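You operate a simulated robot arm through the tools that you are given. There is no shell and no other tool. Be economical: measure what you need, move in short steps, check, and stop when the job is done.

You run a simulated two-armed robot. Do the job below in one go: nothing can be reset, and whatever is moved stays where it is left.

## Task
Draw the yellow pin from the hasp and open the toolbox.
Fine: stand the pin in the wooden pin stand; free both toolbox latches; the lid stays up.

The check looks at the end state, three seconds after you hand in, the way a careful person would. Anything else that was tipped, shoved, dropped, spilled or broken makes it a failure. Lids that push on must go on centred and level and be pressed home; caps that screw on are set level and turned clockwise until they are tight.

## Robot
Two 7-joint arms with two-finger parallel grippers on one trunk, on a base that drives. Base frame: it is fixed to the floor where the robot stands at the start and does not move with it; the origin is under the middle of the robot, x ahead of it, y to its left, z up. Lengths are in m, angles in degrees, forces in N, time in s.
The left shoulder is at the start at [0.05, 0.165, 1.255], the right one opposite. With the tool pointing down near the work surface each hand reaches from about 0.1 to 0.66 m from the robot's upright axis, wherever it stands, measured 20 degrees to its own side. Places, roughly: hasp of the toolbox [0.5, 0, 1.2]; hole of the pin stand [0.5, 1.4, 1]; red toolbox latch [0.5, 0.2, 1.2]; blue toolbox latch [0.5, -0.2, 1.2]; toolbox lid [0.6, 0, 1.3]. Payload 3.91 kg a hand.
Tool frame (each hand has its own): the origin (TCP) lies between the finger pads and is the grasp point; the fingertips stand 0.03 m ahead of it; z points along the fingers, y is the line along which they close. Largest opening 0.11 m; finger width 0.02, thickness 0.01; the body of the gripper, 0.048 by 0.112 m, starts 0.055 m behind the TCP.
Orientation is that of the tool frame in the base frame, as a unit quaternion [x, y, z, w]. With the fingers straight down and closing along the base's y, the tool's x points along the base's -x, its y along +y and its z along -z.

## Interface
- The arms move only by the tool apply_moves. It takes "left_steps", "right_steps" or both (then of equal length, played together; a hand with none holds still); each is a list of rows, each an object of numbers (a shift or turn left out is 0, a gripper value left out holds the last): "x", "y", "z": the shift along the base's x, y, z in m; "wx", "wy", "wz": the turn, a rotation vector about the base's x, y, z in degrees. In form: [{"x": .., "y": .., "z": .., "wx": .., "wy": .., "wz": ..}, ...]. A call has 1 to 12 rows; each row shifts and turns the commanded pose from where the row before left it. "left_fingers" and "right_fingers" are, for a hand that has rows, the finger opening in m, from 0 to 0.11, set as the call begins (left out, the last holds). A row lasts 0.2 s, in which the tool goes at most 0.05 m and 8.6 degrees; a call with a longer step from one row to the next is refused whole, and so is a gripper value outside its range. Where a pose cannot be reached the arm comes as near as it can. A force on the tool above 40 N (or 10 N above the force at the start of the call, whichever is more), or a blocked arm, ends the call early, and 0.2 s more pass. The fingers move at their own pace (about 0.045 m/s each) and stop on an object; they squeeze with about 38 N. The grip force told is the motor's: it shows also when the fingers shut on nothing. Time passes only in rows, and 0.2 s behind the last, so rows that do not move let the fingers close. The reply holds the time, the measured pose of the TCP, the force on the tool along the base axes, the opening and the grip force, in the units named above and with some noise.
- Cameras (640 x 400 px; columns grow to the right, rows downward): "scene" is now at [0.1173, -0.0063, 1.4265]; the picture's right is [-0.07, -1.00, 0.00], its down [-0.56, 0.04, -0.83] and it looks along [0.83, -0.06, -0.56] (base axes); focal length 241 px, centre (320, 200). "left" rides on the left gripper at [0.072, -0.017, -0.103] in its tool frame; the picture's right is [0.23, 0.97, 0.00], its down [-0.76, 0.18, -0.62] and it looks along [-0.61, 0.14, 0.78] (tool axes); focal length 222 px, centre (320, 200). "right" rides on the right gripper at [0.072, 0.017, -0.103] in its tool frame; the picture's right is [-0.23, 0.97, 0.00], its down [-0.76, -0.18, -0.62] and it looks along [-0.61, -0.14, 0.78] (tool axes); focal length 222 px, centre (320, 200). There is no depth. A picture from a camera that has moved, and an enlarged one, comes with that camera's place and axes in the base frame and with its lens.
- camera(camera): a new picture of that camera. No time passes.
- lift_body(by): slides the trunk up (or, below 0, down) by that many m; the arms and the scene camera ride with it, the base frame stays. It gives what a move gives, with no picture.
- roll_base(legs): drives the robot by 1 to 6 legs, each [ahead, left, turn to the left] in m, m and degrees, along the robot's own axes; the way and the turn of a leg run together, so that a leg with both is an arc; at most 1.5 m and 180 degrees a leg. The arms and the cameras ride along, it lands a little off, and it stops where it bumps. It gives what a move gives.
- pan_tilt(pan, tilt): turns the head with the scene camera to pan (to the left, within 80 degrees either way) and tilt (down, from -29 to 69), counted from straight ahead of the robot. It gives what a move gives.
- zoom(camera, box): a new picture of the part [left, top, right, bottom] of that camera's present view, enlarged. No time passes.
- sign_off(): hands the job in; it is judged then, once.

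Work in short steps. Places have to be worked out from the pictures, the camera data and where the tool is seen: move nearer, look again, correct. Check each grasp and each placing, and mend what went wrong. You have 120 turns and 92 pictures in all, those below and enlarged ones among them. Open the grippers and draw the arms clear of the work before you hand the job in, unless the task says otherwise; then end with one line.

The tools are called by a JSON object that holds its "name" and its "arguments". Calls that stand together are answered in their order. apply_moves: Moves the arms, as the interface text tells. Its arguments: {"type":"object","properties":{"left_steps":{"type":"array","items":{"type":"object","properties":{"x":{"type":"number"},"y":{"type":"number"},"z":{"type":"number"},"wx":{"type":"number"},"wy":{"type":"number"},"wz":{"type":"number"}}}},"left_fingers":{"type":"number"},"right_steps":{"type":"array","items":{"type":"object","properties":{"x":{"type":"number"},"y":{"type":"number"},"z":{"type":"number"},"wx":{"type":"number"},"wy":{"type":"number"},"wz":{"type":"number"}}}},"right_fingers":{"type":"number"}},"required":[]} The other tools are called the same way: lift_body (by) slides the trunk up or down; roll_base (legs) drives the base; pan_tilt (pan, tilt) turns the head that bears the scene camera; camera (camera) takes a picture; zoom (camera, box) takes an enlarged picture of a part of a camera's view; sign_off () hands the job in.

At the start:

```text
time: 0.0
left_tcp_pos: [0.3888, 0.15, 0.9991]
left_tool_rot: [0.0, 1.0, -0.001, 0.0]
left_force: [-0.1, 0.4, 0.2]
left_width: 0.1099
left_grasp_force: 0.1
right_tcp_pos: [0.3336, -0.1138, 1.0009]
right_tool_rot: [-0.001, 1.0, -0.001, 0.001]
right_force: [0.2, -0.7, -0.3]
right_width: 0.1098
right_grasp_force: 0.2
trunk travel left (down, up): [-0.475, 0.028]
robot x, y, heading: [-0.0008, 0.0015, 0.1]
head pan, tilt: [-3.9, 34.0]
```

scene: 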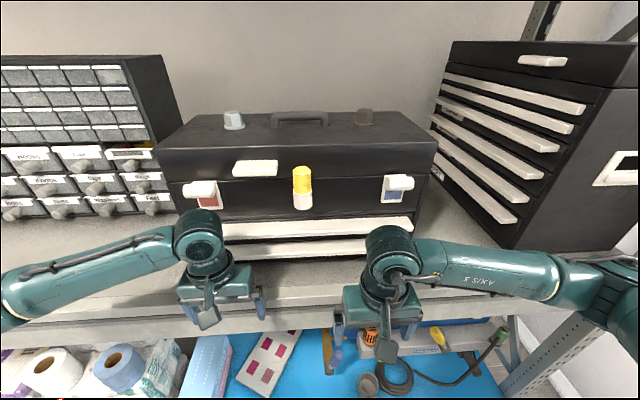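
right: 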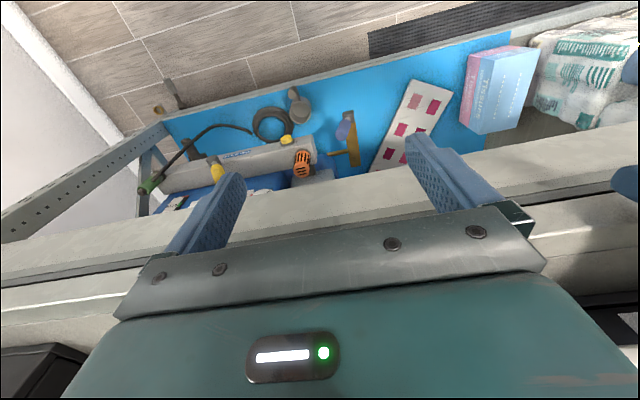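
left: 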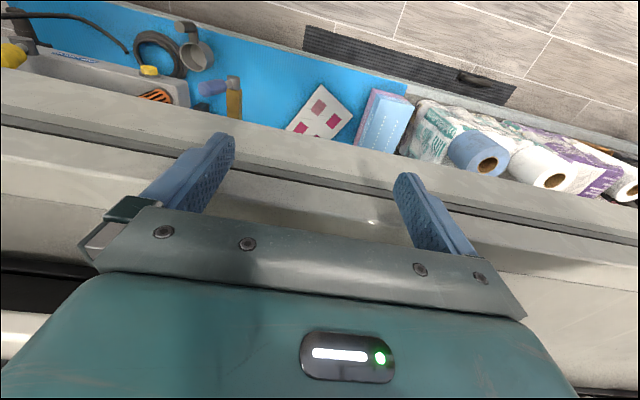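

The picture shows the toolbox with the yellow pin in the hasp, and a white latch on each side. I'll enlarge the view to measure them.

{"name": "zoom", "arguments": {"camera": "scene", "box": [160, 90, 440, 265]}}

{"name": "pan_tilt", "arguments": {"pan": 75, "tilt": 25}}

{"name": "camera", "arguments": {"camera": "scene"}}

```text
2.29 times, centred on (300, 178) of scene
camera zoom: at [0.1173, -0.0063, 1.4265], right [-0.07, -1.0, 0.0], down [-0.56, 0.04, -0.83], along [0.83, -0.06, -0.56], focal length 551 px, centre (366, 251)
```

zoom: 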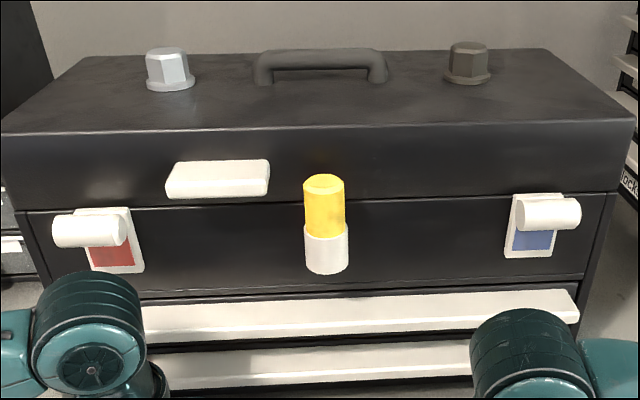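

```text
time: 1.5
left_tcp_pos: [0.3907, 0.149, 0.9999]
left_tool_rot: [0.0, 1.0, 0.0, 0.0]
left_force: [-0.3, -0.5, -0.2]
left_width: 0.11
left_grasp_force: 0.1
right_tcp_pos: [0.3321, -0.1144, 1.0005]
right_tool_rot: [0.0, 1.0, -0.001, 0.0]
right_force: [0.5, -0.4, -0.1]
right_width: 0.1101
right_grasp_force: 0.0
trunk travel left (down, up): [-0.475, 0.028]
robot x, y, heading: [0.0015, 0.0019, 0.2]
head pan, tilt: [75.0, 25.0]
```

```text
87 pictures are left
camera scene: at [0.0528, 0.0887, 1.4407], right [0.97, -0.26, 0.0], down [-0.11, -0.41, -0.91], along [0.24, 0.88, -0.42], focal length 241 px, centre (320, 200)
```

scene: 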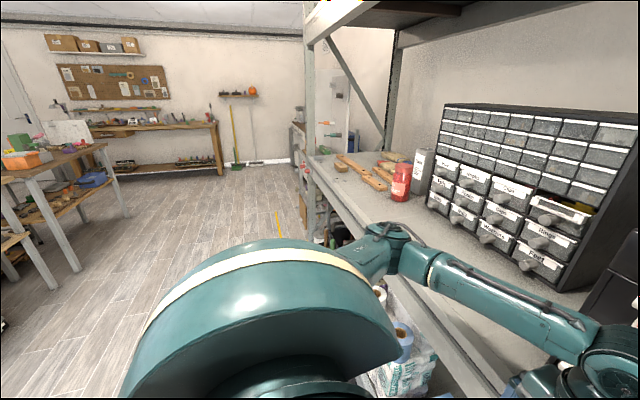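

The pin stand should project near (340,170). I'll enlarge that area.

{"name": "zoom", "arguments": {"camera": "scene", "box": [290, 130, 450, 230]}}

```text
4.00 times, centred on (370, 180) of scene
camera zoom: at [0.0528, 0.0887, 1.4407], right [0.97, -0.26, 0.0], down [-0.11, -0.41, -0.91], along [0.24, 0.88, -0.42], focal length 964 px, centre (120, 280)
```

zoom: 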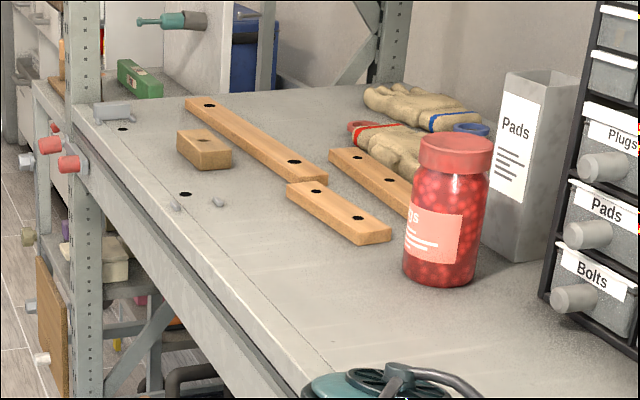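

The stand looks to be the small single-hole block near (0.54, 1.4), with its top near z=1.03. I'll turn back to the toolbox for detail on the latches and the objects on the lid.

{"name": "pan_tilt", "arguments": {"pan": 0, "tilt": 30}}

{"name": "zoom", "arguments": {"camera": "scene", "box": [160, 80, 320, 180]}}

{"name": "zoom", "arguments": {"camera": "scene", "box": [300, 80, 460, 180]}}

```text
time: 3.0
left_tcp_pos: [0.3886, 0.1485, 0.9997]
left_tool_rot: [0.001, 1.0, 0.0, -0.001]
left_force: [0.6, 0.0, -0.5]
left_width: 0.1099
left_grasp_force: 0.0
right_tcp_pos: [0.3332, -0.1139, 0.9995]
right_tool_rot: [0.0, 1.0, 0.0, -0.001]
right_force: [0.7, 0.2, 0.0]
right_width: 0.1102
right_grasp_force: 0.0
trunk travel left (down, up): [-0.475, 0.028]
robot x, y, heading: [-0.0012, -0.0041, -0.1]
head pan, tilt: [0.0, 30.0]
```

```text
4.00 times, centred on (240, 130) of scene
camera zoom: at [0.1193, -0.0002, 1.4328], right [0.0, -1.0, 0.0], down [-0.5, 0.0, -0.87], along [0.87, 0.0, -0.5], focal length 964 px, centre (640, 480)
```

zoom: 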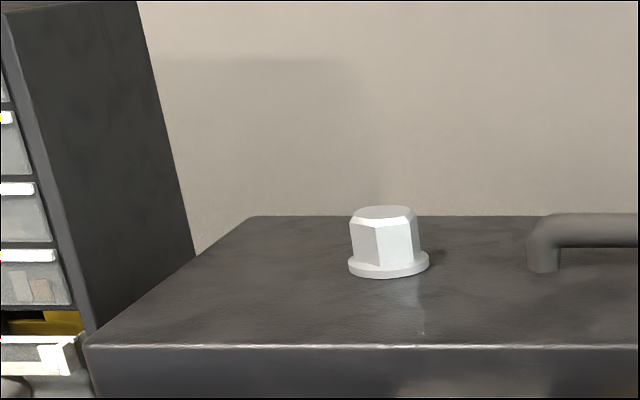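

```text
4.00 times, centred on (380, 130) of scene
camera zoom: at [0.1193, -0.0002, 1.4328], right [0.0, -1.0, 0.0], down [-0.5, 0.0, -0.87], along [0.87, 0.0, -0.5], focal length 964 px, centre (80, 480)
```

zoom: 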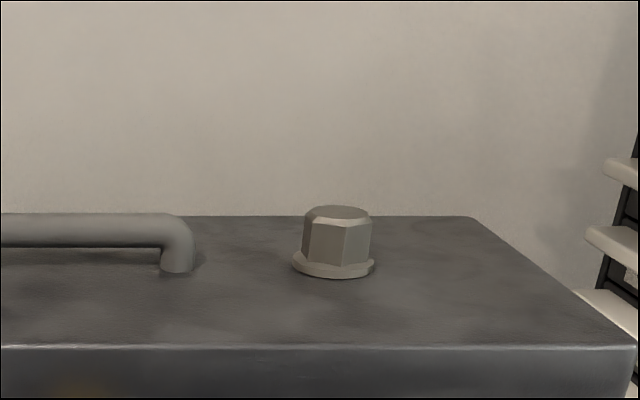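

Two hex pieces stand on the lid and may be loose, so I must check before opening it. Now I'll enlarge the latches and the hasp.

{"name": "zoom", "arguments": {"camera": "scene", "box": [170, 150, 330, 250]}}

{"name": "zoom", "arguments": {"camera": "scene", "box": [290, 150, 450, 250]}}

{"name": "camera", "arguments": {"camera": "scene"}}

```text
4.00 times, centred on (250, 200) of scene
camera zoom: at [0.1193, -0.0002, 1.4328], right [0.0, -1.0, 0.0], down [-0.5, 0.0, -0.87], along [0.87, 0.0, -0.5], focal length 964 px, centre (600, 200)
```

zoom: 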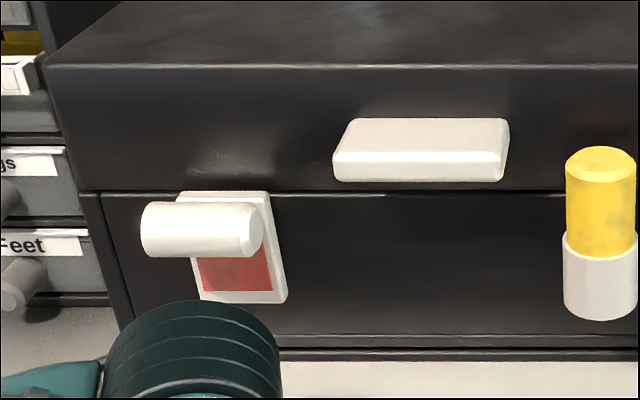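

```text
4.00 times, centred on (370, 200) of scene
camera zoom: at [0.1193, -0.0002, 1.4328], right [0.0, -1.0, 0.0], down [-0.5, 0.0, -0.87], along [0.87, 0.0, -0.5], focal length 964 px, centre (120, 200)
```

zoom: 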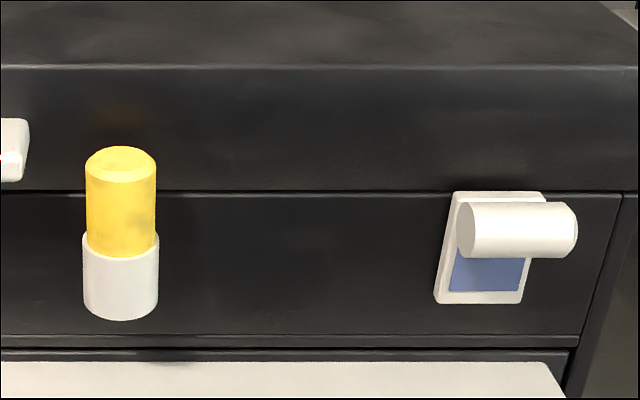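

```text
81 pictures are left
camera scene: at [0.1193, -0.0002, 1.4328], right [0.0, -1.0, 0.0], down [-0.5, 0.0, -0.87], along [0.87, 0.0, -0.5], focal length 241 px, centre (320, 200)
```

scene: 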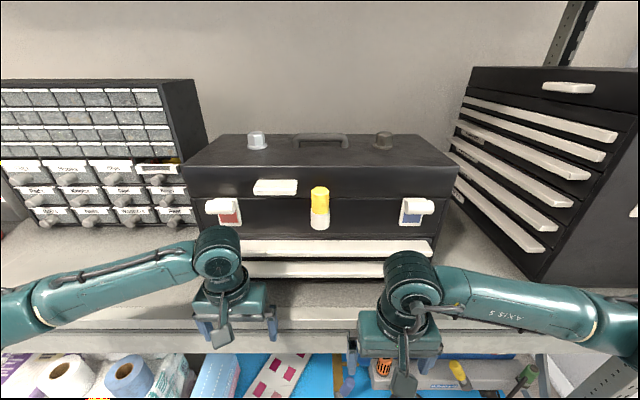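

Each latch has a white bar on a plate with a coloured window. First the pin: I'll raise the left hand in front of the toolbox, above lid level, to see it with the wrist camera.

{"name": "apply_moves", "arguments": {"left_steps": [{"x": -0.02, "z": 0.04}, {"x": -0.02, "z": 0.04}, {"z": 0.045}, {"z": 0.045}, {"z": 0.045}, {"z": 0.045}, {"z": 0.045}, {"z": 0.045, "y": -0.02}, {"y": -0.04, "z": 0.02}, {"y": -0.045}, {"y": -0.045}], "left_fingers": 0.07}}

{"name": "camera", "arguments": {"camera": "left"}}

{"name": "camera", "arguments": {"camera": "scene"}}

```text
time: 5.4
left_tcp_pos: [0.3483, -0.0022, 1.3697]
left_tool_rot: [0.0, 1.0, 0.001, 0.0]
left_force: [0.1, -0.3, -0.5]
left_width: 0.0702
left_grasp_force: 0.1
right_tcp_pos: [0.3327, -0.1154, 0.9996]
right_tool_rot: [0.001, 1.0, 0.001, -0.001]
right_force: [0.5, -0.1, 0.1]
right_width: 0.11
right_grasp_force: 0.1
trunk travel left (down, up): [-0.475, 0.028]
robot x, y, heading: [0.0012, -0.0011, -0.1]
head pan, tilt: [0.0, 30.0]
```

```text
80 pictures are left
camera left: at [0.2747, -0.0197, 1.4734], right [-0.23, 0.97, 0.0], down [0.76, 0.18, 0.62], along [0.61, 0.14, -0.78], focal length 222 px, centre (320, 200)
```

left: 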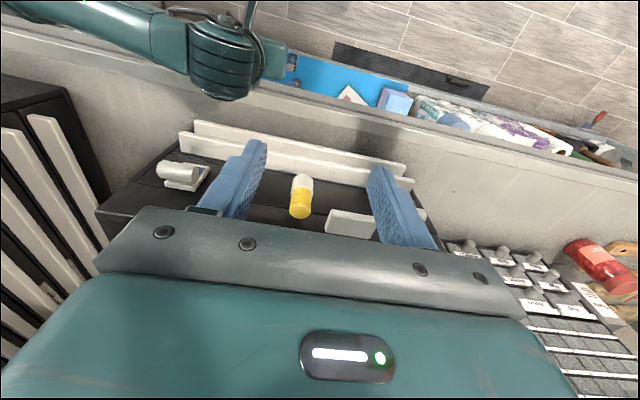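

```text
79 pictures are left
camera scene: at [0.1194, -0.0019, 1.4327], right [0.0, -1.0, 0.0], down [-0.5, 0.0, -0.87], along [0.87, 0.0, -0.5], focal length 241 px, centre (320, 200)
```

scene: 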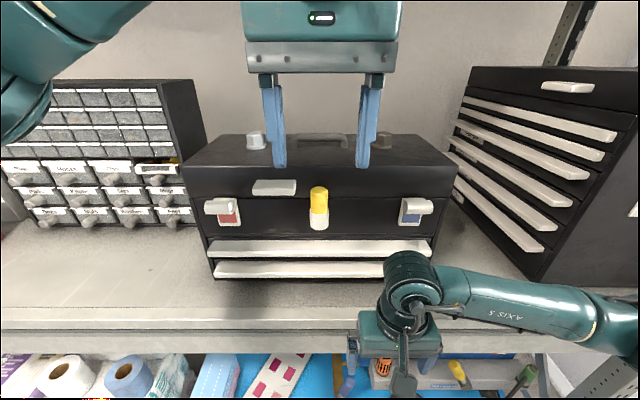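

From both views the pin top is at about (0.480, -0.001, 1.247), about 3 cm thick. The lid tab is close on the left, so I narrow the opening and go above the pin to check.

{"name": "apply_moves", "arguments": {"left_steps": [{"x": 0.04}, {"x": 0.04}, {"x": 0.04}, {"x": 0.0117, "z": -0.03}, {"z": -0.025}, {}], "left_fingers": 0.05}}

{"name": "camera", "arguments": {"camera": "left"}}

{"name": "zoom", "arguments": {"camera": "scene", "box": [240, 120, 400, 220]}}

```text
time: 6.8
left_tcp_pos: [0.4805, -0.001, 1.3155]
left_tool_rot: [0.0, 1.0, 0.0, 0.0]
left_force: [-0.1, 0.2, -0.1]
left_width: 0.0503
left_grasp_force: 0.1
right_tcp_pos: [0.3336, -0.1141, 0.9999]
right_tool_rot: [0.0, 1.0, 0.0, -0.001]
right_force: [-0.1, -0.9, 0.2]
right_width: 0.1102
right_grasp_force: 0.1
trunk travel left (down, up): [-0.475, 0.028]
robot x, y, heading: [0.0013, 0.0039, 0.1]
head pan, tilt: [0.0, 30.0]
```

```text
78 pictures are left
camera left: at [0.4074, -0.0174, 1.4188], right [-0.23, 0.97, 0.0], down [0.76, 0.18, 0.62], along [0.61, 0.14, -0.78], focal length 222 px, centre (320, 200)
```

left: 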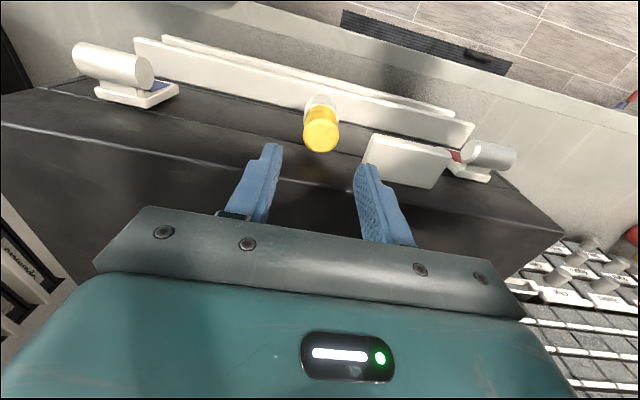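

```text
4.00 times, centred on (320, 170) of scene
camera zoom: at [0.1192, -0.0003, 1.4328], right [0.0, -1.0, 0.0], down [-0.5, 0.0, -0.87], along [0.87, 0.0, -0.5], focal length 964 px, centre (320, 320)
```

zoom: 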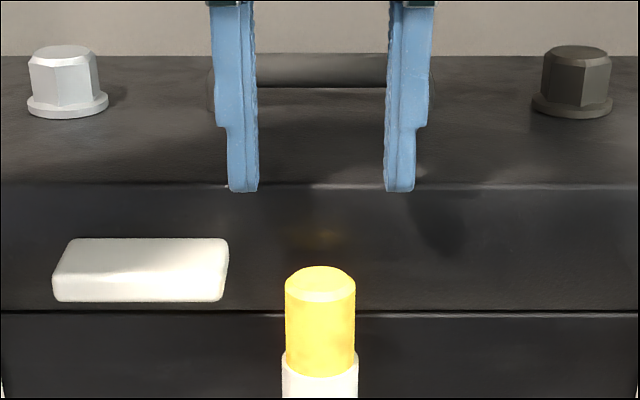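

The pin lines up with the tool and the lid top edge is at z≈1.278. I descend to TCP z≈1.232, then close.

{"name": "apply_moves", "arguments": {"left_steps": [{"z": -0.03, "x": -0.002}, {"z": -0.03}, {"z": -0.023}, {}], "left_fingers": 0.05}}

{"name": "apply_moves", "arguments": {"left_steps": [{}, {}, {}, {}], "left_fingers": 0.0}}

{"name": "camera", "arguments": {"camera": "left"}}

```text
time: 7.8
left_tcp_pos: [0.4798, -0.0007, 1.2328]
left_tool_rot: [-0.001, 1.0, 0.0, 0.0]
left_force: [-0.3, -0.2, -0.2]
left_width: 0.0497
left_grasp_force: 0.0
right_tcp_pos: [0.3329, -0.1138, 1.0007]
right_tool_rot: [0.0, 1.0, 0.0, 0.0]
right_force: [-0.1, -0.5, -0.4]
right_width: 0.1101
right_grasp_force: 0.0
trunk travel left (down, up): [-0.475, 0.028]
robot x, y, heading: [0.0018, -0.0011, -0.1]
head pan, tilt: [0.0, 30.0]
```

```text
time: 8.8
left_tcp_pos: [0.48, -0.0008, 1.2317]
left_tool_rot: [0.0, 1.0, 0.0, 0.0]
left_force: [-0.5, 0.4, 0.9]
left_width: 0.0288
left_grasp_force: 37.8
right_tcp_pos: [0.3332, -0.1143, 0.9998]
right_tool_rot: [0.0, 1.0, 0.001, 0.001]
right_force: [1.2, 0.6, 0.0]
right_width: 0.1101
right_grasp_force: 0.2
trunk travel left (down, up): [-0.475, 0.028]
robot x, y, heading: [0.0015, 0.0021, 0.1]
head pan, tilt: [0.0, 30.0]
```

```text
76 pictures are left
camera left: at [0.4058, -0.0178, 1.336], right [-0.23, 0.97, 0.0], down [0.76, 0.18, 0.62], along [0.61, 0.14, -0.78], focal length 222 px, centre (320, 200)
```

left: 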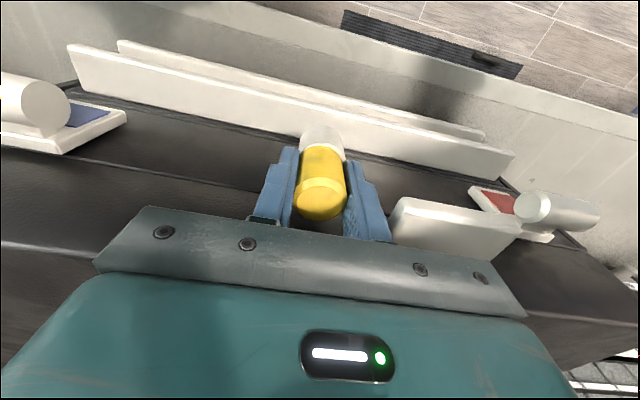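

The pin is held at 28.8 mm width. I draw it straight up and check.

{"name": "apply_moves", "arguments": {"left_steps": [{"z": 0.01}, {"z": 0.015}, {"z": 0.02}, {"z": 0.02}, {"z": 0.02}, {"z": 0.02}]}}

{"name": "camera", "arguments": {"camera": "scene"}}

```text
time: 10.2
left_tcp_pos: [0.4777, -0.0003, 1.3369]
left_tool_rot: [0.001, 1.0, 0.001, 0.0]
left_force: [-0.1, 0.4, -1.1]
left_width: 0.0286
left_grasp_force: 38.0
right_tcp_pos: [0.3327, -0.1145, 1.0]
right_tool_rot: [0.0, 1.0, 0.0, 0.0]
right_force: [-0.1, -0.3, -0.1]
right_width: 0.1101
right_grasp_force: 0.2
trunk travel left (down, up): [-0.475, 0.028]
robot x, y, heading: [-0.0046, -0.0015, -0.1]
head pan, tilt: [0.0, 30.0]
```

```text
75 pictures are left
camera scene: at [0.119, -0.0005, 1.4328], right [0.0, -1.0, 0.0], down [-0.5, 0.0, -0.87], along [0.87, 0.0, -0.5], focal length 241 px, centre (320, 200)
```

scene: 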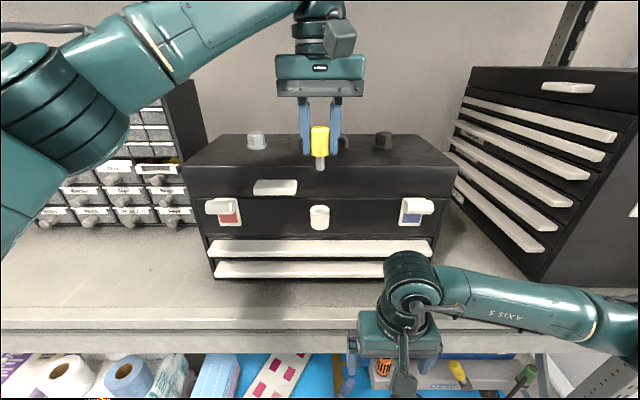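

The pin came out cleanly. I'll look at its shank, then draw the hand back before driving left.

{"name": "zoom", "arguments": {"camera": "scene", "box": [280, 100, 360, 180]}}

{"name": "apply_moves", "arguments": {"left_steps": [{"x": -0.03, "z": 0.01}, {"x": -0.04, "y": 0.02}, {"x": -0.04, "y": 0.03}, {"x": -0.02, "y": 0.04}, {"y": 0.045}, {"y": 0.045}, {"y": 0.02}]}}

{"name": "pan_tilt", "arguments": {"pan": 40, "tilt": 35}}

{"name": "camera", "arguments": {"camera": "scene"}}

```text
5.00 times, centred on (320, 140) of scene
camera zoom: at [0.119, -0.0005, 1.4328], right [0.0, -1.0, 0.0], down [-0.5, 0.0, -0.87], along [0.87, 0.0, -0.5], focal length 1205 px, centre (320, 500)
```

zoom: 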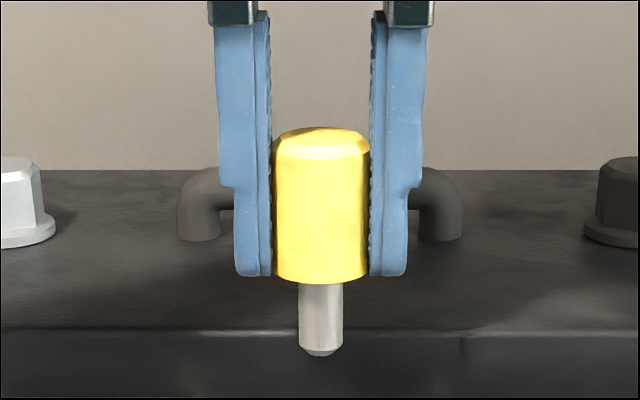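

```text
time: 11.8
left_tcp_pos: [0.3486, 0.1991, 1.3462]
left_tool_rot: [0.0, 1.0, 0.0, 0.0]
left_force: [-0.4, -0.6, -0.9]
left_width: 0.0289
left_grasp_force: 37.6
right_tcp_pos: [0.3338, -0.1135, 1.0001]
right_tool_rot: [0.0, 1.0, 0.0, 0.0]
right_force: [-0.4, -0.2, 0.2]
right_width: 0.1099
right_grasp_force: 0.1
trunk travel left (down, up): [-0.475, 0.028]
robot x, y, heading: [-0.0007, 0.0019, -0.0]
head pan, tilt: [0.0, 30.0]
```

```text
time: 12.9
left_tcp_pos: [0.3486, 0.1992, 1.3465]
left_tool_rot: [-0.001, 1.0, 0.0, 0.0]
left_force: [0.7, -0.4, 0.0]
left_width: 0.0288
left_grasp_force: 38.1
right_tcp_pos: [0.3333, -0.114, 1.0004]
right_tool_rot: [-0.001, 1.0, 0.0, 0.0]
right_force: [0.3, -0.2, -0.3]
right_width: 0.11
right_grasp_force: 0.0
trunk travel left (down, up): [-0.475, 0.028]
robot x, y, heading: [-0.0001, 0.0003, 0.3]
head pan, tilt: [40.0, 35.0]
```

```text
73 pictures are left
camera scene: at [0.0965, 0.0563, 1.425], right [0.64, -0.77, 0.0], down [-0.44, -0.37, -0.82], along [0.63, 0.53, -0.57], focal length 241 px, centre (320, 200)
```

scene: 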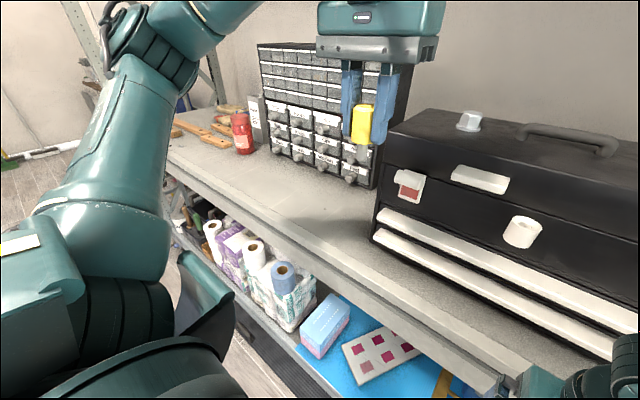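

The shank is about 26 mm long. The hand is clear of everything, so I raise the right hand a little and drive left 1.25 m.

{"name": "apply_moves", "arguments": {"right_steps": [{"z": 0.04, "x": -0.02}, {"z": 0.04, "x": -0.02}, {"z": 0.03}]}}

{"name": "roll_base", "arguments": {"legs": [[0, 1.25, 0]]}}

{"name": "pan_tilt", "arguments": {"pan": 15, "tilt": 40}}

{"name": "camera", "arguments": {"camera": "scene"}}

{"name": "camera", "arguments": {"camera": "left"}}

```text
time: 13.7
left_tcp_pos: [0.3497, 0.199, 1.3454]
left_tool_rot: [0.0, 1.0, 0.0, 0.0]
left_force: [0.5, -0.9, -0.2]
left_width: 0.0288
left_grasp_force: 37.6
right_tcp_pos: [0.2931, -0.1141, 1.1118]
right_tool_rot: [-0.001, 1.0, -0.001, 0.0]
right_force: [0.8, 1.1, -0.9]
right_width: 0.1098
right_grasp_force: 0.1
trunk travel left (down, up): [-0.475, 0.028]
robot x, y, heading: [-0.0016, -0.0013, 0.0]
head pan, tilt: [40.0, 35.0]
```

```text
time: 19.9
left_tcp_pos: [0.35, 1.4395, 1.3455]
left_tool_rot: [0.002, 1.0, 0.0, 0.001]
left_force: [0.1, 0.1, -0.5]
left_width: 0.0283
left_grasp_force: 37.9
right_tcp_pos: [0.2941, 1.1266, 1.1106]
right_tool_rot: [0.002, 1.0, 0.0, 0.0]
right_force: [0.8, 0.7, -0.3]
right_width: 0.1099
right_grasp_force: 0.0
trunk travel left (down, up): [-0.475, 0.028]
robot x, y, heading: [-0.0026, 1.2443, -0.3]
head pan, tilt: [40.0, 35.0]
```

```text
time: 20.8
left_tcp_pos: [0.3494, 1.4398, 1.3463]
left_tool_rot: [0.0, 1.0, 0.0, -0.001]
left_force: [-0.8, -0.2, -0.4]
left_width: 0.0283
left_grasp_force: 37.9
right_tcp_pos: [0.2938, 1.1276, 1.1108]
right_tool_rot: [0.002, 1.0, 0.0, -0.001]
right_force: [0.7, 0.5, 0.0]
right_width: 0.1101
right_grasp_force: 0.0
trunk travel left (down, up): [-0.475, 0.028]
robot x, y, heading: [0.0024, 1.2409, -0.2]
head pan, tilt: [15.0, 40.0]
```

```text
72 pictures are left
camera scene: at [0.1123, 1.2629, 1.4174], right [0.26, -0.97, 0.0], down [-0.62, -0.17, -0.77], along [0.74, 0.2, -0.64], focal length 241 px, centre (320, 200)
```

scene: 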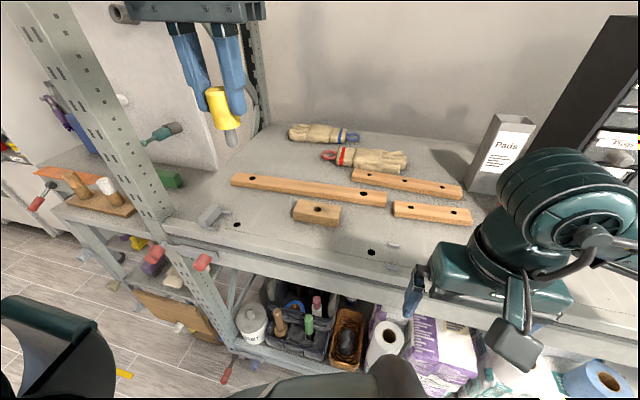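

```text
71 pictures are left
camera left: at [0.2769, 1.4231, 1.4504], right [-0.23, 0.97, 0.0], down [0.76, 0.18, 0.62], along [0.61, 0.14, -0.78], focal length 222 px, centre (320, 200)
```

left: 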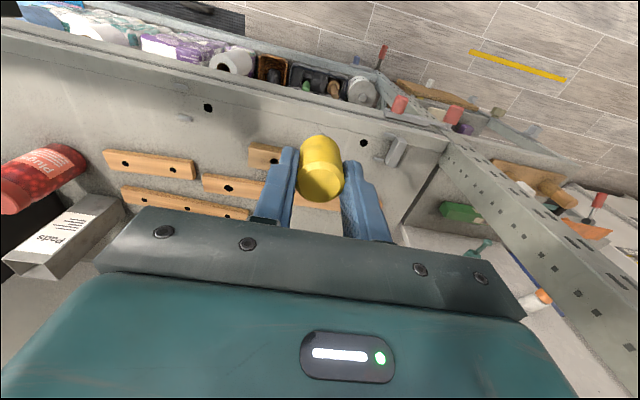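

The stand block with one hole is at about (316,212) in the scene view. I'll enlarge it to fix the hole.

{"name": "zoom", "arguments": {"camera": "scene", "box": [276, 185, 356, 235]}}

{"name": "zoom", "arguments": {"camera": "left", "box": [220, 130, 300, 180]}}

```text
8.00 times, centred on (316, 210) of scene
camera zoom: at [0.1123, 1.2629, 1.4174], right [0.26, -0.97, 0.0], down [-0.62, -0.17, -0.77], along [0.74, 0.2, -0.64], focal length 1928 px, centre (352, 120)
```

zoom: 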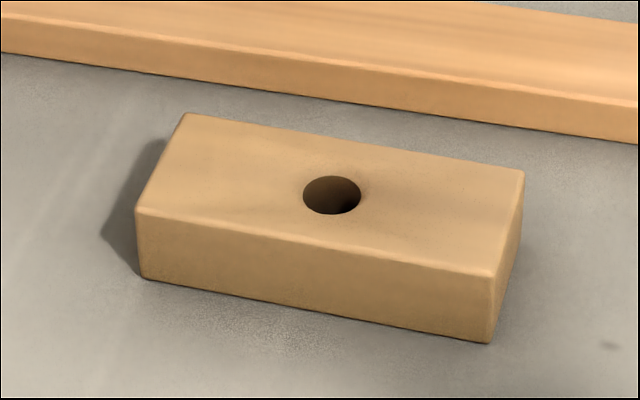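

```text
8.00 times, centred on (260, 155) of left
camera zoom: at [0.2769, 1.4231, 1.4504], right [-0.23, 0.97, 0.0], down [0.76, 0.18, 0.62], along [0.61, 0.14, -0.78], focal length 1777 px, centre (800, 560)
```

zoom: 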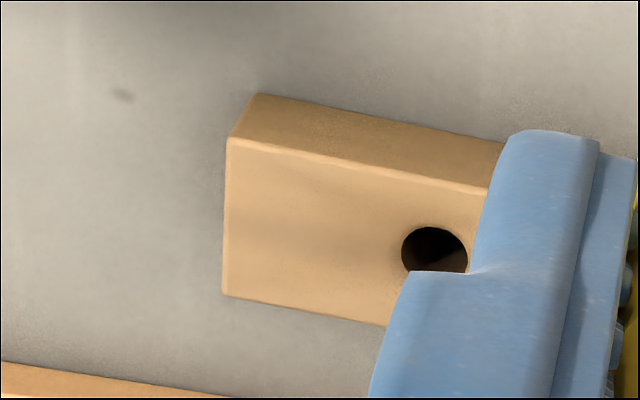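

The two rays meet at the hole: (0.526, 1.3805, 1.029). I move the hand above it and come down to leave a gap for a check.

{"name": "apply_moves", "arguments": {"left_steps": [{"x": 0.045, "y": -0.015}, {"x": 0.045, "y": -0.015}, {"x": 0.045, "y": -0.015}, {"x": 0.0415, "y": -0.014}, {"z": -0.045}, {"z": -0.045}, {"z": -0.045}, {"z": -0.045}, {"z": -0.03}, {}]}}

{"name": "camera", "arguments": {"camera": "left"}}

{"name": "zoom", "arguments": {"camera": "scene", "box": [260, 135, 380, 235]}}

```text
time: 23.0
left_tcp_pos: [0.5256, 1.3804, 1.1353]
left_tool_rot: [0.001, 1.0, -0.001, -0.001]
left_force: [0.1, 0.2, -0.1]
left_width: 0.0283
left_grasp_force: 38.3
right_tcp_pos: [0.2942, 1.1261, 1.1114]
right_tool_rot: [0.001, 1.0, 0.001, 0.0]
right_force: [-0.5, 0.4, -0.2]
right_width: 0.1101
right_grasp_force: 0.0
trunk travel left (down, up): [-0.475, 0.028]
robot x, y, heading: [-0.0005, 1.2386, -0.0]
head pan, tilt: [15.0, 40.0]
```

```text
68 pictures are left
camera left: at [0.4531, 1.3639, 1.2394], right [-0.23, 0.97, 0.0], down [0.76, 0.18, 0.62], along [0.61, 0.14, -0.78], focal length 222 px, centre (320, 200)
```

left: 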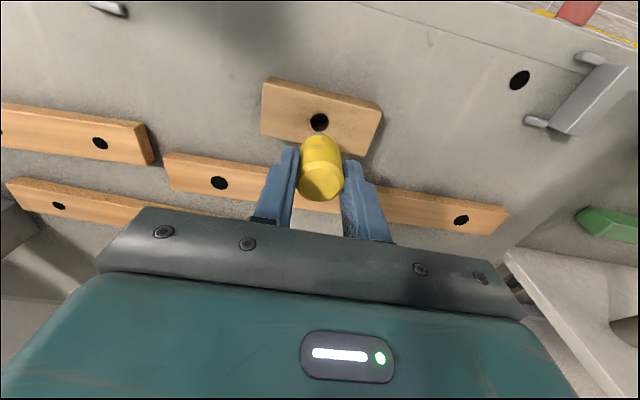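

```text
4.00 times, centred on (320, 185) of scene
camera zoom: at [0.1122, 1.2627, 1.4174], right [0.26, -0.97, 0.0], down [-0.62, -0.17, -0.77], along [0.74, 0.2, -0.64], focal length 964 px, centre (320, 260)
```

zoom: 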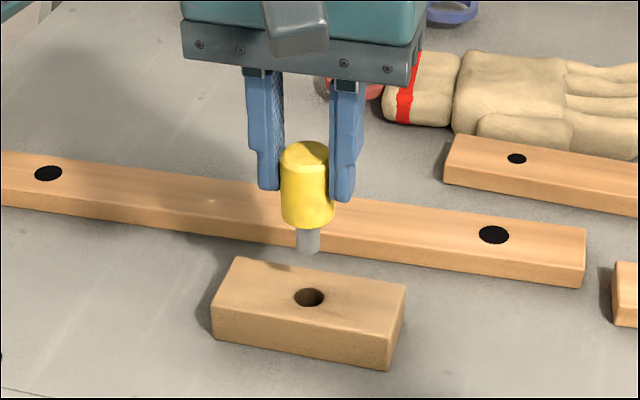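

The hole still agrees to about 1–2 mm. I enlarge the wrist view to refine it.

{"name": "zoom", "arguments": {"camera": "left", "box": [280, 90, 360, 140]}}

{"name": "zoom", "arguments": {"camera": "scene", "box": [290, 165, 350, 225]}}

```text
8.00 times, centred on (320, 115) of left
camera zoom: at [0.4531, 1.3639, 1.2394], right [-0.23, 0.97, 0.0], down [0.76, 0.18, 0.62], along [0.61, 0.14, -0.78], focal length 1777 px, centre (320, 880)
```

zoom: 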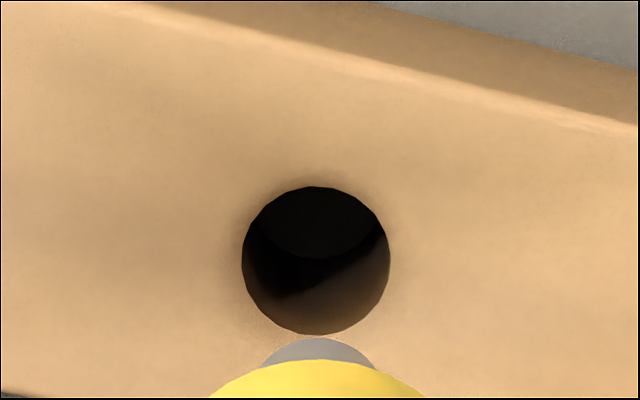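

```text
6.67 times, centred on (320, 195) of scene
camera zoom: at [0.1122, 1.2627, 1.4174], right [0.26, -0.97, 0.0], down [-0.62, -0.17, -0.77], along [0.74, 0.2, -0.64], focal length 1607 px, centre (320, 233)
```

zoom: 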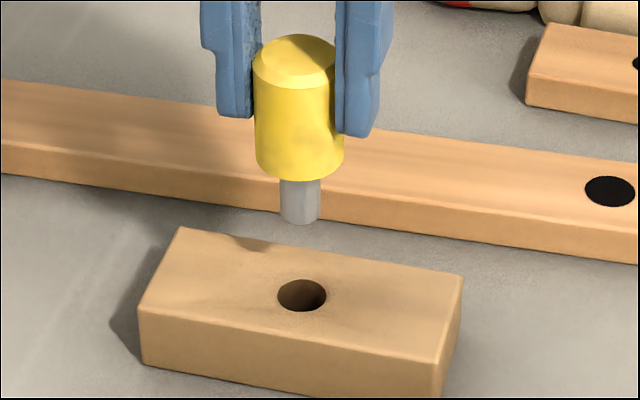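

The pin axis and hole agree laterally, and the hole is about 1 mm nearer the robot. I correct that and come down to just at the hole.

{"name": "apply_moves", "arguments": {"left_steps": [{"x": -0.001}, {"z": -0.015}, {"z": -0.015}, {"z": -0.006}, {}]}}

{"name": "zoom", "arguments": {"camera": "left", "box": [280, 90, 360, 140]}}

{"name": "zoom", "arguments": {"camera": "scene", "box": [290, 165, 350, 225]}}

```text
time: 24.2
left_tcp_pos: [0.527, 1.3812, 1.0997]
left_tool_rot: [0.001, 1.0, 0.0, 0.0]
left_force: [-0.4, 0.1, -0.4]
left_width: 0.0283
left_grasp_force: 37.9
right_tcp_pos: [0.2946, 1.1273, 1.1119]
right_tool_rot: [0.001, 1.0, 0.0, 0.0]
right_force: [0.0, 0.2, -0.2]
right_width: 0.1098
right_grasp_force: 0.1
trunk travel left (down, up): [-0.475, 0.028]
robot x, y, heading: [-0.0012, 1.2389, -0.2]
head pan, tilt: [15.0, 40.0]
```

```text
8.00 times, centred on (320, 115) of left
camera zoom: at [0.4525, 1.3638, 1.2039], right [-0.23, 0.97, 0.0], down [0.76, 0.18, 0.62], along [0.61, 0.14, -0.78], focal length 1777 px, centre (320, 880)
```

zoom: 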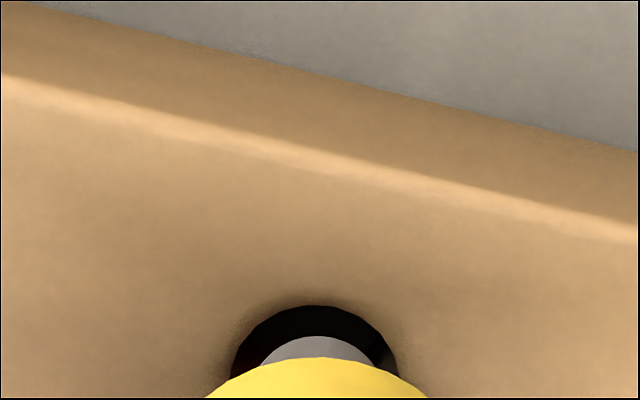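

```text
6.67 times, centred on (320, 195) of scene
camera zoom: at [0.1123, 1.2628, 1.4174], right [0.26, -0.97, 0.0], down [-0.62, -0.17, -0.77], along [0.74, 0.2, -0.64], focal length 1607 px, centre (320, 233)
```

zoom: 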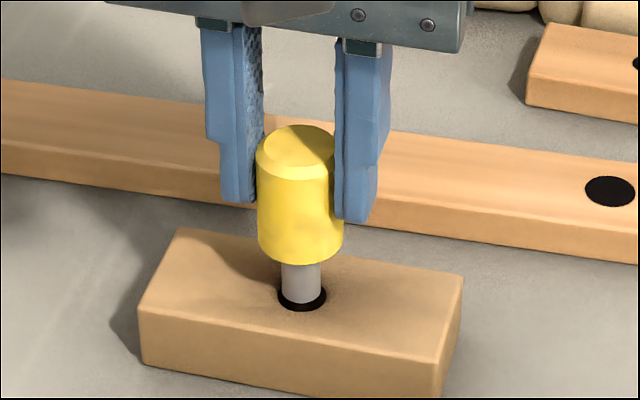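

The tip sits centred over the hole. I lower it in slowly until the head seats.

{"name": "apply_moves", "arguments": {"left_steps": [{"z": -0.005}, {"z": -0.005}, {"z": -0.005}, {"z": -0.005}, {"z": -0.005}, {}]}}

{"name": "zoom", "arguments": {"camera": "scene", "box": [290, 165, 350, 225]}}

```text
time: 25.6
left_tcp_pos: [0.5265, 1.3805, 1.0752]
left_tool_rot: [0.001, 1.0, 0.001, 0.001]
left_force: [-0.2, 0.7, 2.6]
left_width: 0.0283
left_grasp_force: 37.9
right_tcp_pos: [0.2931, 1.1272, 1.1105]
right_tool_rot: [0.002, 1.0, 0.0, 0.001]
right_force: [0.0, -0.2, -0.4]
right_width: 0.1102
right_grasp_force: 0.2
trunk travel left (down, up): [-0.475, 0.028]
robot x, y, heading: [-0.0021, 1.2417, -0.1]
head pan, tilt: [15.0, 40.0]
```

```text
6.67 times, centred on (320, 195) of scene
camera zoom: at [0.1121, 1.2628, 1.4175], right [0.26, -0.97, 0.0], down [-0.62, -0.17, -0.77], along [0.74, 0.2, -0.64], focal length 1607 px, centre (320, 233)
```

zoom: 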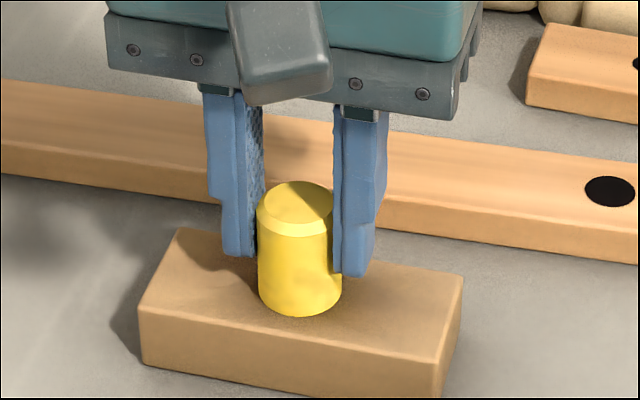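

The head is almost on the block. I lower it slightly more to seat it, then release and back off upward.

{"name": "apply_moves", "arguments": {"left_steps": [{"z": -0.002}, {"z": -0.002}, {}]}}

{"name": "apply_moves", "arguments": {"left_steps": [{}, {}, {}], "left_fingers": 0.05}}

{"name": "apply_moves", "arguments": {"left_steps": [{"z": 0.03}, {"z": 0.04}, {"z": 0.04}, {"z": 0.045}, {"z": 0.045}, {"z": 0.045}]}}

{"name": "zoom", "arguments": {"camera": "scene", "box": [270, 155, 370, 225]}}

```text
time: 26.4
left_tcp_pos: [0.525, 1.3806, 1.075]
left_tool_rot: [0.0, 1.0, -0.001, 0.003]
left_force: [5.2, 4.1, 22.7]
left_width: 0.0285
left_grasp_force: 37.7
right_tcp_pos: [0.294, 1.1272, 1.1115]
right_tool_rot: [0.001, 1.0, 0.0, 0.0]
right_force: [0.0, -0.6, 0.0]
right_width: 0.11
right_grasp_force: 0.0
trunk travel left (down, up): [-0.475, 0.028]
robot x, y, heading: [0.0039, 1.2418, -0.4]
head pan, tilt: [15.0, 40.0]
```

```text
time: 27.2
left_tcp_pos: [0.5252, 1.3792, 1.0713]
left_tool_rot: [0.001, 1.0, -0.001, -0.001]
left_force: [0.2, -0.2, -0.4]
left_width: 0.0499
left_grasp_force: 0.1
right_tcp_pos: [0.2929, 1.1269, 1.1117]
right_tool_rot: [0.001, 1.0, 0.0, 0.0]
right_force: [-0.5, 0.0, -0.8]
right_width: 0.1103
right_grasp_force: 0.0
trunk travel left (down, up): [-0.475, 0.028]
robot x, y, heading: [0.0029, 1.2432, -0.2]
head pan, tilt: [15.0, 40.0]
```

```text
time: 28.6
left_tcp_pos: [0.5242, 1.3799, 1.3176]
left_tool_rot: [0.001, 1.0, 0.0, 0.001]
left_force: [-0.3, -0.2, -0.7]
left_width: 0.0501
left_grasp_force: 0.0
right_tcp_pos: [0.2929, 1.1266, 1.1112]
right_tool_rot: [0.003, 1.0, 0.0, 0.0]
right_force: [-0.1, 0.0, 0.2]
right_width: 0.1101
right_grasp_force: 0.1
trunk travel left (down, up): [-0.475, 0.028]
robot x, y, heading: [0.0031, 1.2428, -0.2]
head pan, tilt: [15.0, 40.0]
```

```text
5.71 times, centred on (320, 190) of scene
camera zoom: at [0.1114, 1.2622, 1.4174], right [0.26, -0.97, 0.0], down [-0.62, -0.16, -0.77], along [0.74, 0.2, -0.64], focal length 1377 px, centre (320, 257)
```

zoom: 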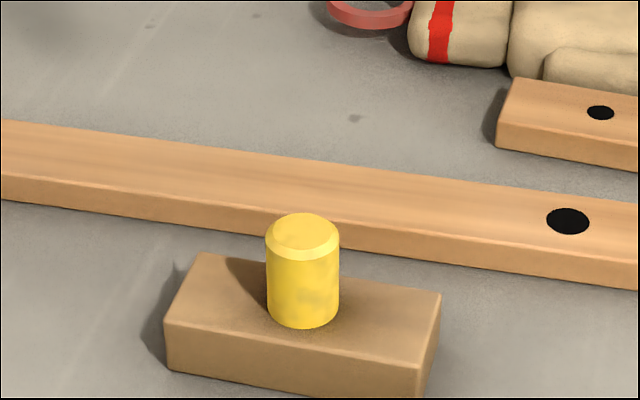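

The pin stands upright and seated in the stand. I draw the left hand in and drive back to the toolbox.

{"name": "apply_moves", "arguments": {"left_steps": [{"x": -0.045, "z": 0.02}, {"x": -0.045, "z": 0.01}, {"x": -0.045}, {"x": -0.045}]}}

{"name": "roll_base", "arguments": {"legs": [[0.05, -1.242, 0.2]]}}

{"name": "pan_tilt", "arguments": {"pan": 0, "tilt": 30}}

{"name": "camera", "arguments": {"camera": "scene"}}

```text
time: 29.6
left_tcp_pos: [0.3435, 1.3799, 1.3453]
left_tool_rot: [0.001, 1.0, 0.0, -0.001]
left_force: [-0.2, -0.3, 0.1]
left_width: 0.05
left_grasp_force: 0.1
right_tcp_pos: [0.2942, 1.1265, 1.1103]
right_tool_rot: [0.002, 1.0, 0.0, 0.0]
right_force: [0.1, -0.1, -0.3]
right_width: 0.1098
right_grasp_force: 0.2
trunk travel left (down, up): [-0.475, 0.028]
robot x, y, heading: [0.0021, 1.2413, -0.1]
head pan, tilt: [15.0, 40.0]
```

```text
time: 35.9
left_tcp_pos: [0.4005, 0.1372, 1.344]
left_tool_rot: [-0.006, 1.0, 0.0, 0.0]
left_force: [0.6, 0.3, -0.4]
left_width: 0.0501
left_grasp_force: 0.1
right_tcp_pos: [0.3522, -0.1169, 1.1114]
right_tool_rot: [-0.005, 1.0, -0.001, -0.001]
right_force: [0.4, -0.3, 0.0]
right_width: 0.1102
right_grasp_force: 0.0
trunk travel left (down, up): [-0.475, 0.028]
robot x, y, heading: [0.059, -0.0047, 0.3]
head pan, tilt: [15.0, 40.0]
```

```text
time: 36.7
left_tcp_pos: [0.3994, 0.1372, 1.3461]
left_tool_rot: [-0.006, 1.0, 0.001, 0.0]
left_force: [-0.1, -1.0, 0.5]
left_width: 0.05
left_grasp_force: 0.0
right_tcp_pos: [0.3527, -0.117, 1.1115]
right_tool_rot: [-0.005, 1.0, 0.0, 0.0]
right_force: [0.1, -0.2, -1.0]
right_width: 0.11
right_grasp_force: 0.1
trunk travel left (down, up): [-0.475, 0.028]
robot x, y, heading: [0.0569, -0.0068, 0.7]
head pan, tilt: [0.0, 30.0]
```

```text
60 pictures are left
camera scene: at [0.1768, -0.0051, 1.4327], right [0.01, -1.0, 0.0], down [-0.5, -0.01, -0.87], along [0.87, 0.01, -0.5], focal length 241 px, centre (320, 200)
```

scene: 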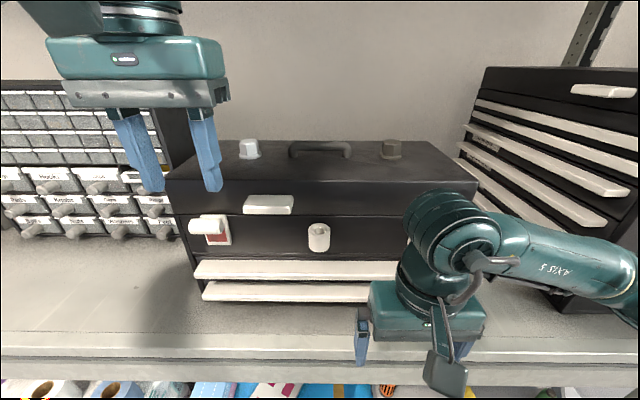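

Back at the toolbox. I take the left hand above the silver hex piece to look and measure.

{"name": "apply_moves", "arguments": {"left_steps": [{"x": 0.04, "z": 0.03}, {"x": 0.045, "z": 0.025}, {"x": 0.045}, {"x": 0.045}, {"x": 0.03}, {}], "left_fingers": 0.08}}

{"name": "camera", "arguments": {"camera": "left"}}

{"name": "zoom", "arguments": {"camera": "scene", "box": [200, 100, 440, 250]}}

```text
refused: row 2 steps farther than a row can; nothing moved
```

```text
59 pictures are left
camera left: at [0.326, 0.1199, 1.449], right [-0.24, 0.97, 0.0], down [0.76, 0.19, 0.62], along [0.6, 0.15, -0.78], focal length 222 px, centre (320, 200)
```

left: 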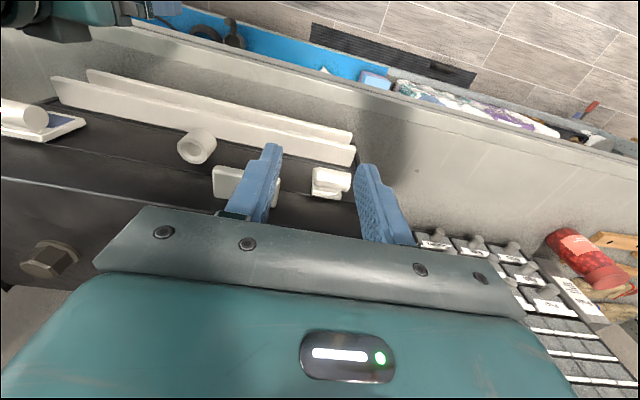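

```text
2.67 times, centred on (320, 175) of scene
camera zoom: at [0.1768, -0.0051, 1.4327], right [0.01, -1.0, 0.0], down [-0.5, -0.01, -0.87], along [0.87, 0.01, -0.5], focal length 643 px, centre (320, 267)
```

zoom: 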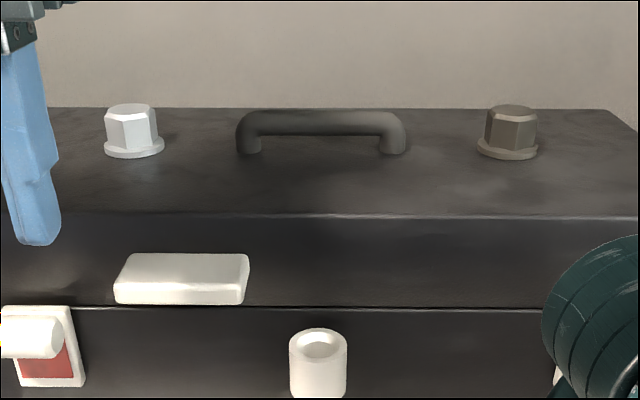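

One step was too long, so I repeat with shorter ones.

{"name": "apply_moves", "arguments": {"left_steps": [{"x": 0.035, "z": 0.03}, {"x": 0.04, "z": 0.025}, {"x": 0.045}, {"x": 0.045}, {"x": 0.035}, {}], "left_fingers": 0.08}}

{"name": "camera", "arguments": {"camera": "left"}}

```text
time: 38.1
left_tcp_pos: [0.5983, 0.138, 1.401]
left_tool_rot: [-0.005, 1.0, -0.001, 0.0]
left_force: [0.1, -0.8, -0.1]
left_width: 0.0799
left_grasp_force: 0.1
right_tcp_pos: [0.3509, -0.1171, 1.1125]
right_tool_rot: [-0.005, 1.0, 0.0, 0.0]
right_force: [-0.2, 0.3, 0.2]
right_width: 0.1101
right_grasp_force: 0.1
trunk travel left (down, up): [-0.475, 0.028]
robot x, y, heading: [0.0571, -0.0062, 0.5]
head pan, tilt: [0.0, 30.0]
```

```text
57 pictures are left
camera left: at [0.5253, 0.1205, 1.5047], right [-0.24, 0.97, 0.0], down [0.76, 0.19, 0.62], along [0.61, 0.15, -0.78], focal length 222 px, centre (320, 200)
```

left: 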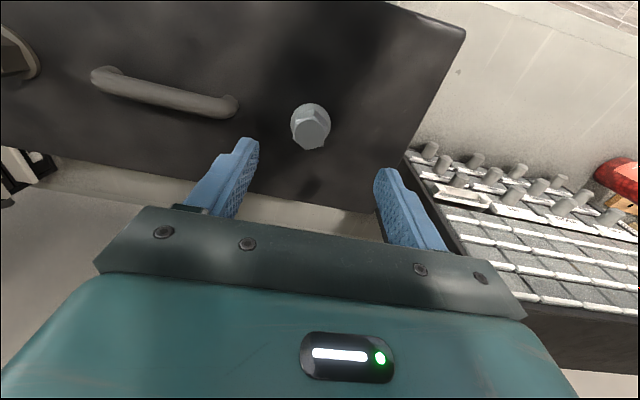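

The silver piece's top is at about (0.600, 0.129, 1.312). I look closer for its flats before gripping it gently.

{"name": "zoom", "arguments": {"camera": "left", "box": [270, 90, 350, 165]}}

```text
5.33 times, centred on (310, 128) of left
camera zoom: at [0.5253, 0.1205, 1.5047], right [-0.24, 0.97, 0.0], down [0.76, 0.19, 0.62], along [0.61, 0.15, -0.78], focal length 1185 px, centre (373, 587)
```

zoom: 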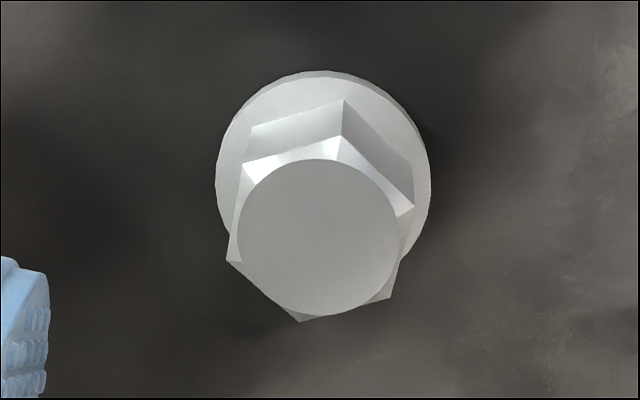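

One pair of flats already faces ±y. I descend around the piece and close lightly to see if it is loose.

{"name": "apply_moves", "arguments": {"left_steps": [{"x": 0.002, "y": -0.009}, {"z": -0.03}, {"z": -0.03}, {"z": -0.023}, {}], "left_fingers": 0.065}}

{"name": "apply_moves", "arguments": {"left_steps": [{}, {}, {}, {}, {}], "left_fingers": 0.02}}

{"name": "apply_moves", "arguments": {"left_steps": [{"z": 0.003}, {"z": 0.003}, {"z": 0.004}, {}]}}

{"name": "zoom", "arguments": {"camera": "scene", "box": [200, 100, 300, 165]}}

```text
time: 39.3
left_tcp_pos: [0.6002, 0.128, 1.3181]
left_tool_rot: [-0.006, 1.0, 0.0, 0.0]
left_force: [0.1, 0.6, -0.2]
left_width: 0.0649
left_grasp_force: 0.0
right_tcp_pos: [0.3525, -0.1175, 1.1115]
right_tool_rot: [-0.006, 1.0, 0.0, 0.0]
right_force: [0.3, -0.1, -0.9]
right_width: 0.1102
right_grasp_force: 0.1
trunk travel left (down, up): [-0.475, 0.028]
robot x, y, heading: [0.0607, -0.007, 0.6]
head pan, tilt: [0.0, 30.0]
```

```text
time: 40.5
left_tcp_pos: [0.6011, 0.1304, 1.318]
left_tool_rot: [-0.006, 1.0, 0.0, 0.0]
left_force: [0.0, 5.8, 0.4]
left_width: 0.0296
left_grasp_force: 38.0
right_tcp_pos: [0.3517, -0.1158, 1.1112]
right_tool_rot: [-0.005, 1.0, -0.001, 0.0]
right_force: [0.5, 0.1, 0.5]
right_width: 0.1102
right_grasp_force: 0.1
trunk travel left (down, up): [-0.475, 0.028]
robot x, y, heading: [0.0591, -0.0049, 0.8]
head pan, tilt: [0.0, 30.0]
```

```text
time: 41.5
left_tcp_pos: [0.6018, 0.1303, 1.3241]
left_tool_rot: [-0.006, 1.0, 0.0, -0.003]
left_force: [-8.9, 4.2, -0.1]
left_width: 0.0294
left_grasp_force: 38.2
right_tcp_pos: [0.3524, -0.1152, 1.1106]
right_tool_rot: [-0.005, 1.0, 0.0, -0.001]
right_force: [-0.1, -0.2, 0.0]
right_width: 0.1099
right_grasp_force: 0.2
trunk travel left (down, up): [-0.475, 0.028]
robot x, y, heading: [0.0572, -0.0052, 0.7]
head pan, tilt: [0.0, 30.0]
```

```text
6.15 times, centred on (250, 132) of scene
camera zoom: at [0.1774, -0.0038, 1.4324], right [0.01, -1.0, 0.0], down [-0.5, -0.01, -0.87], along [0.87, 0.01, -0.5], focal length 1483 px, centre (751, 615)
```

zoom: 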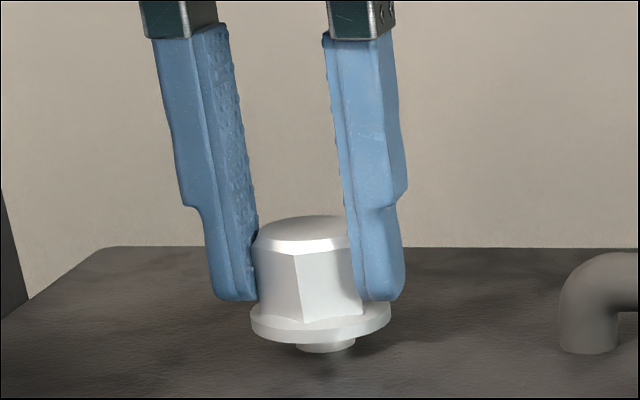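

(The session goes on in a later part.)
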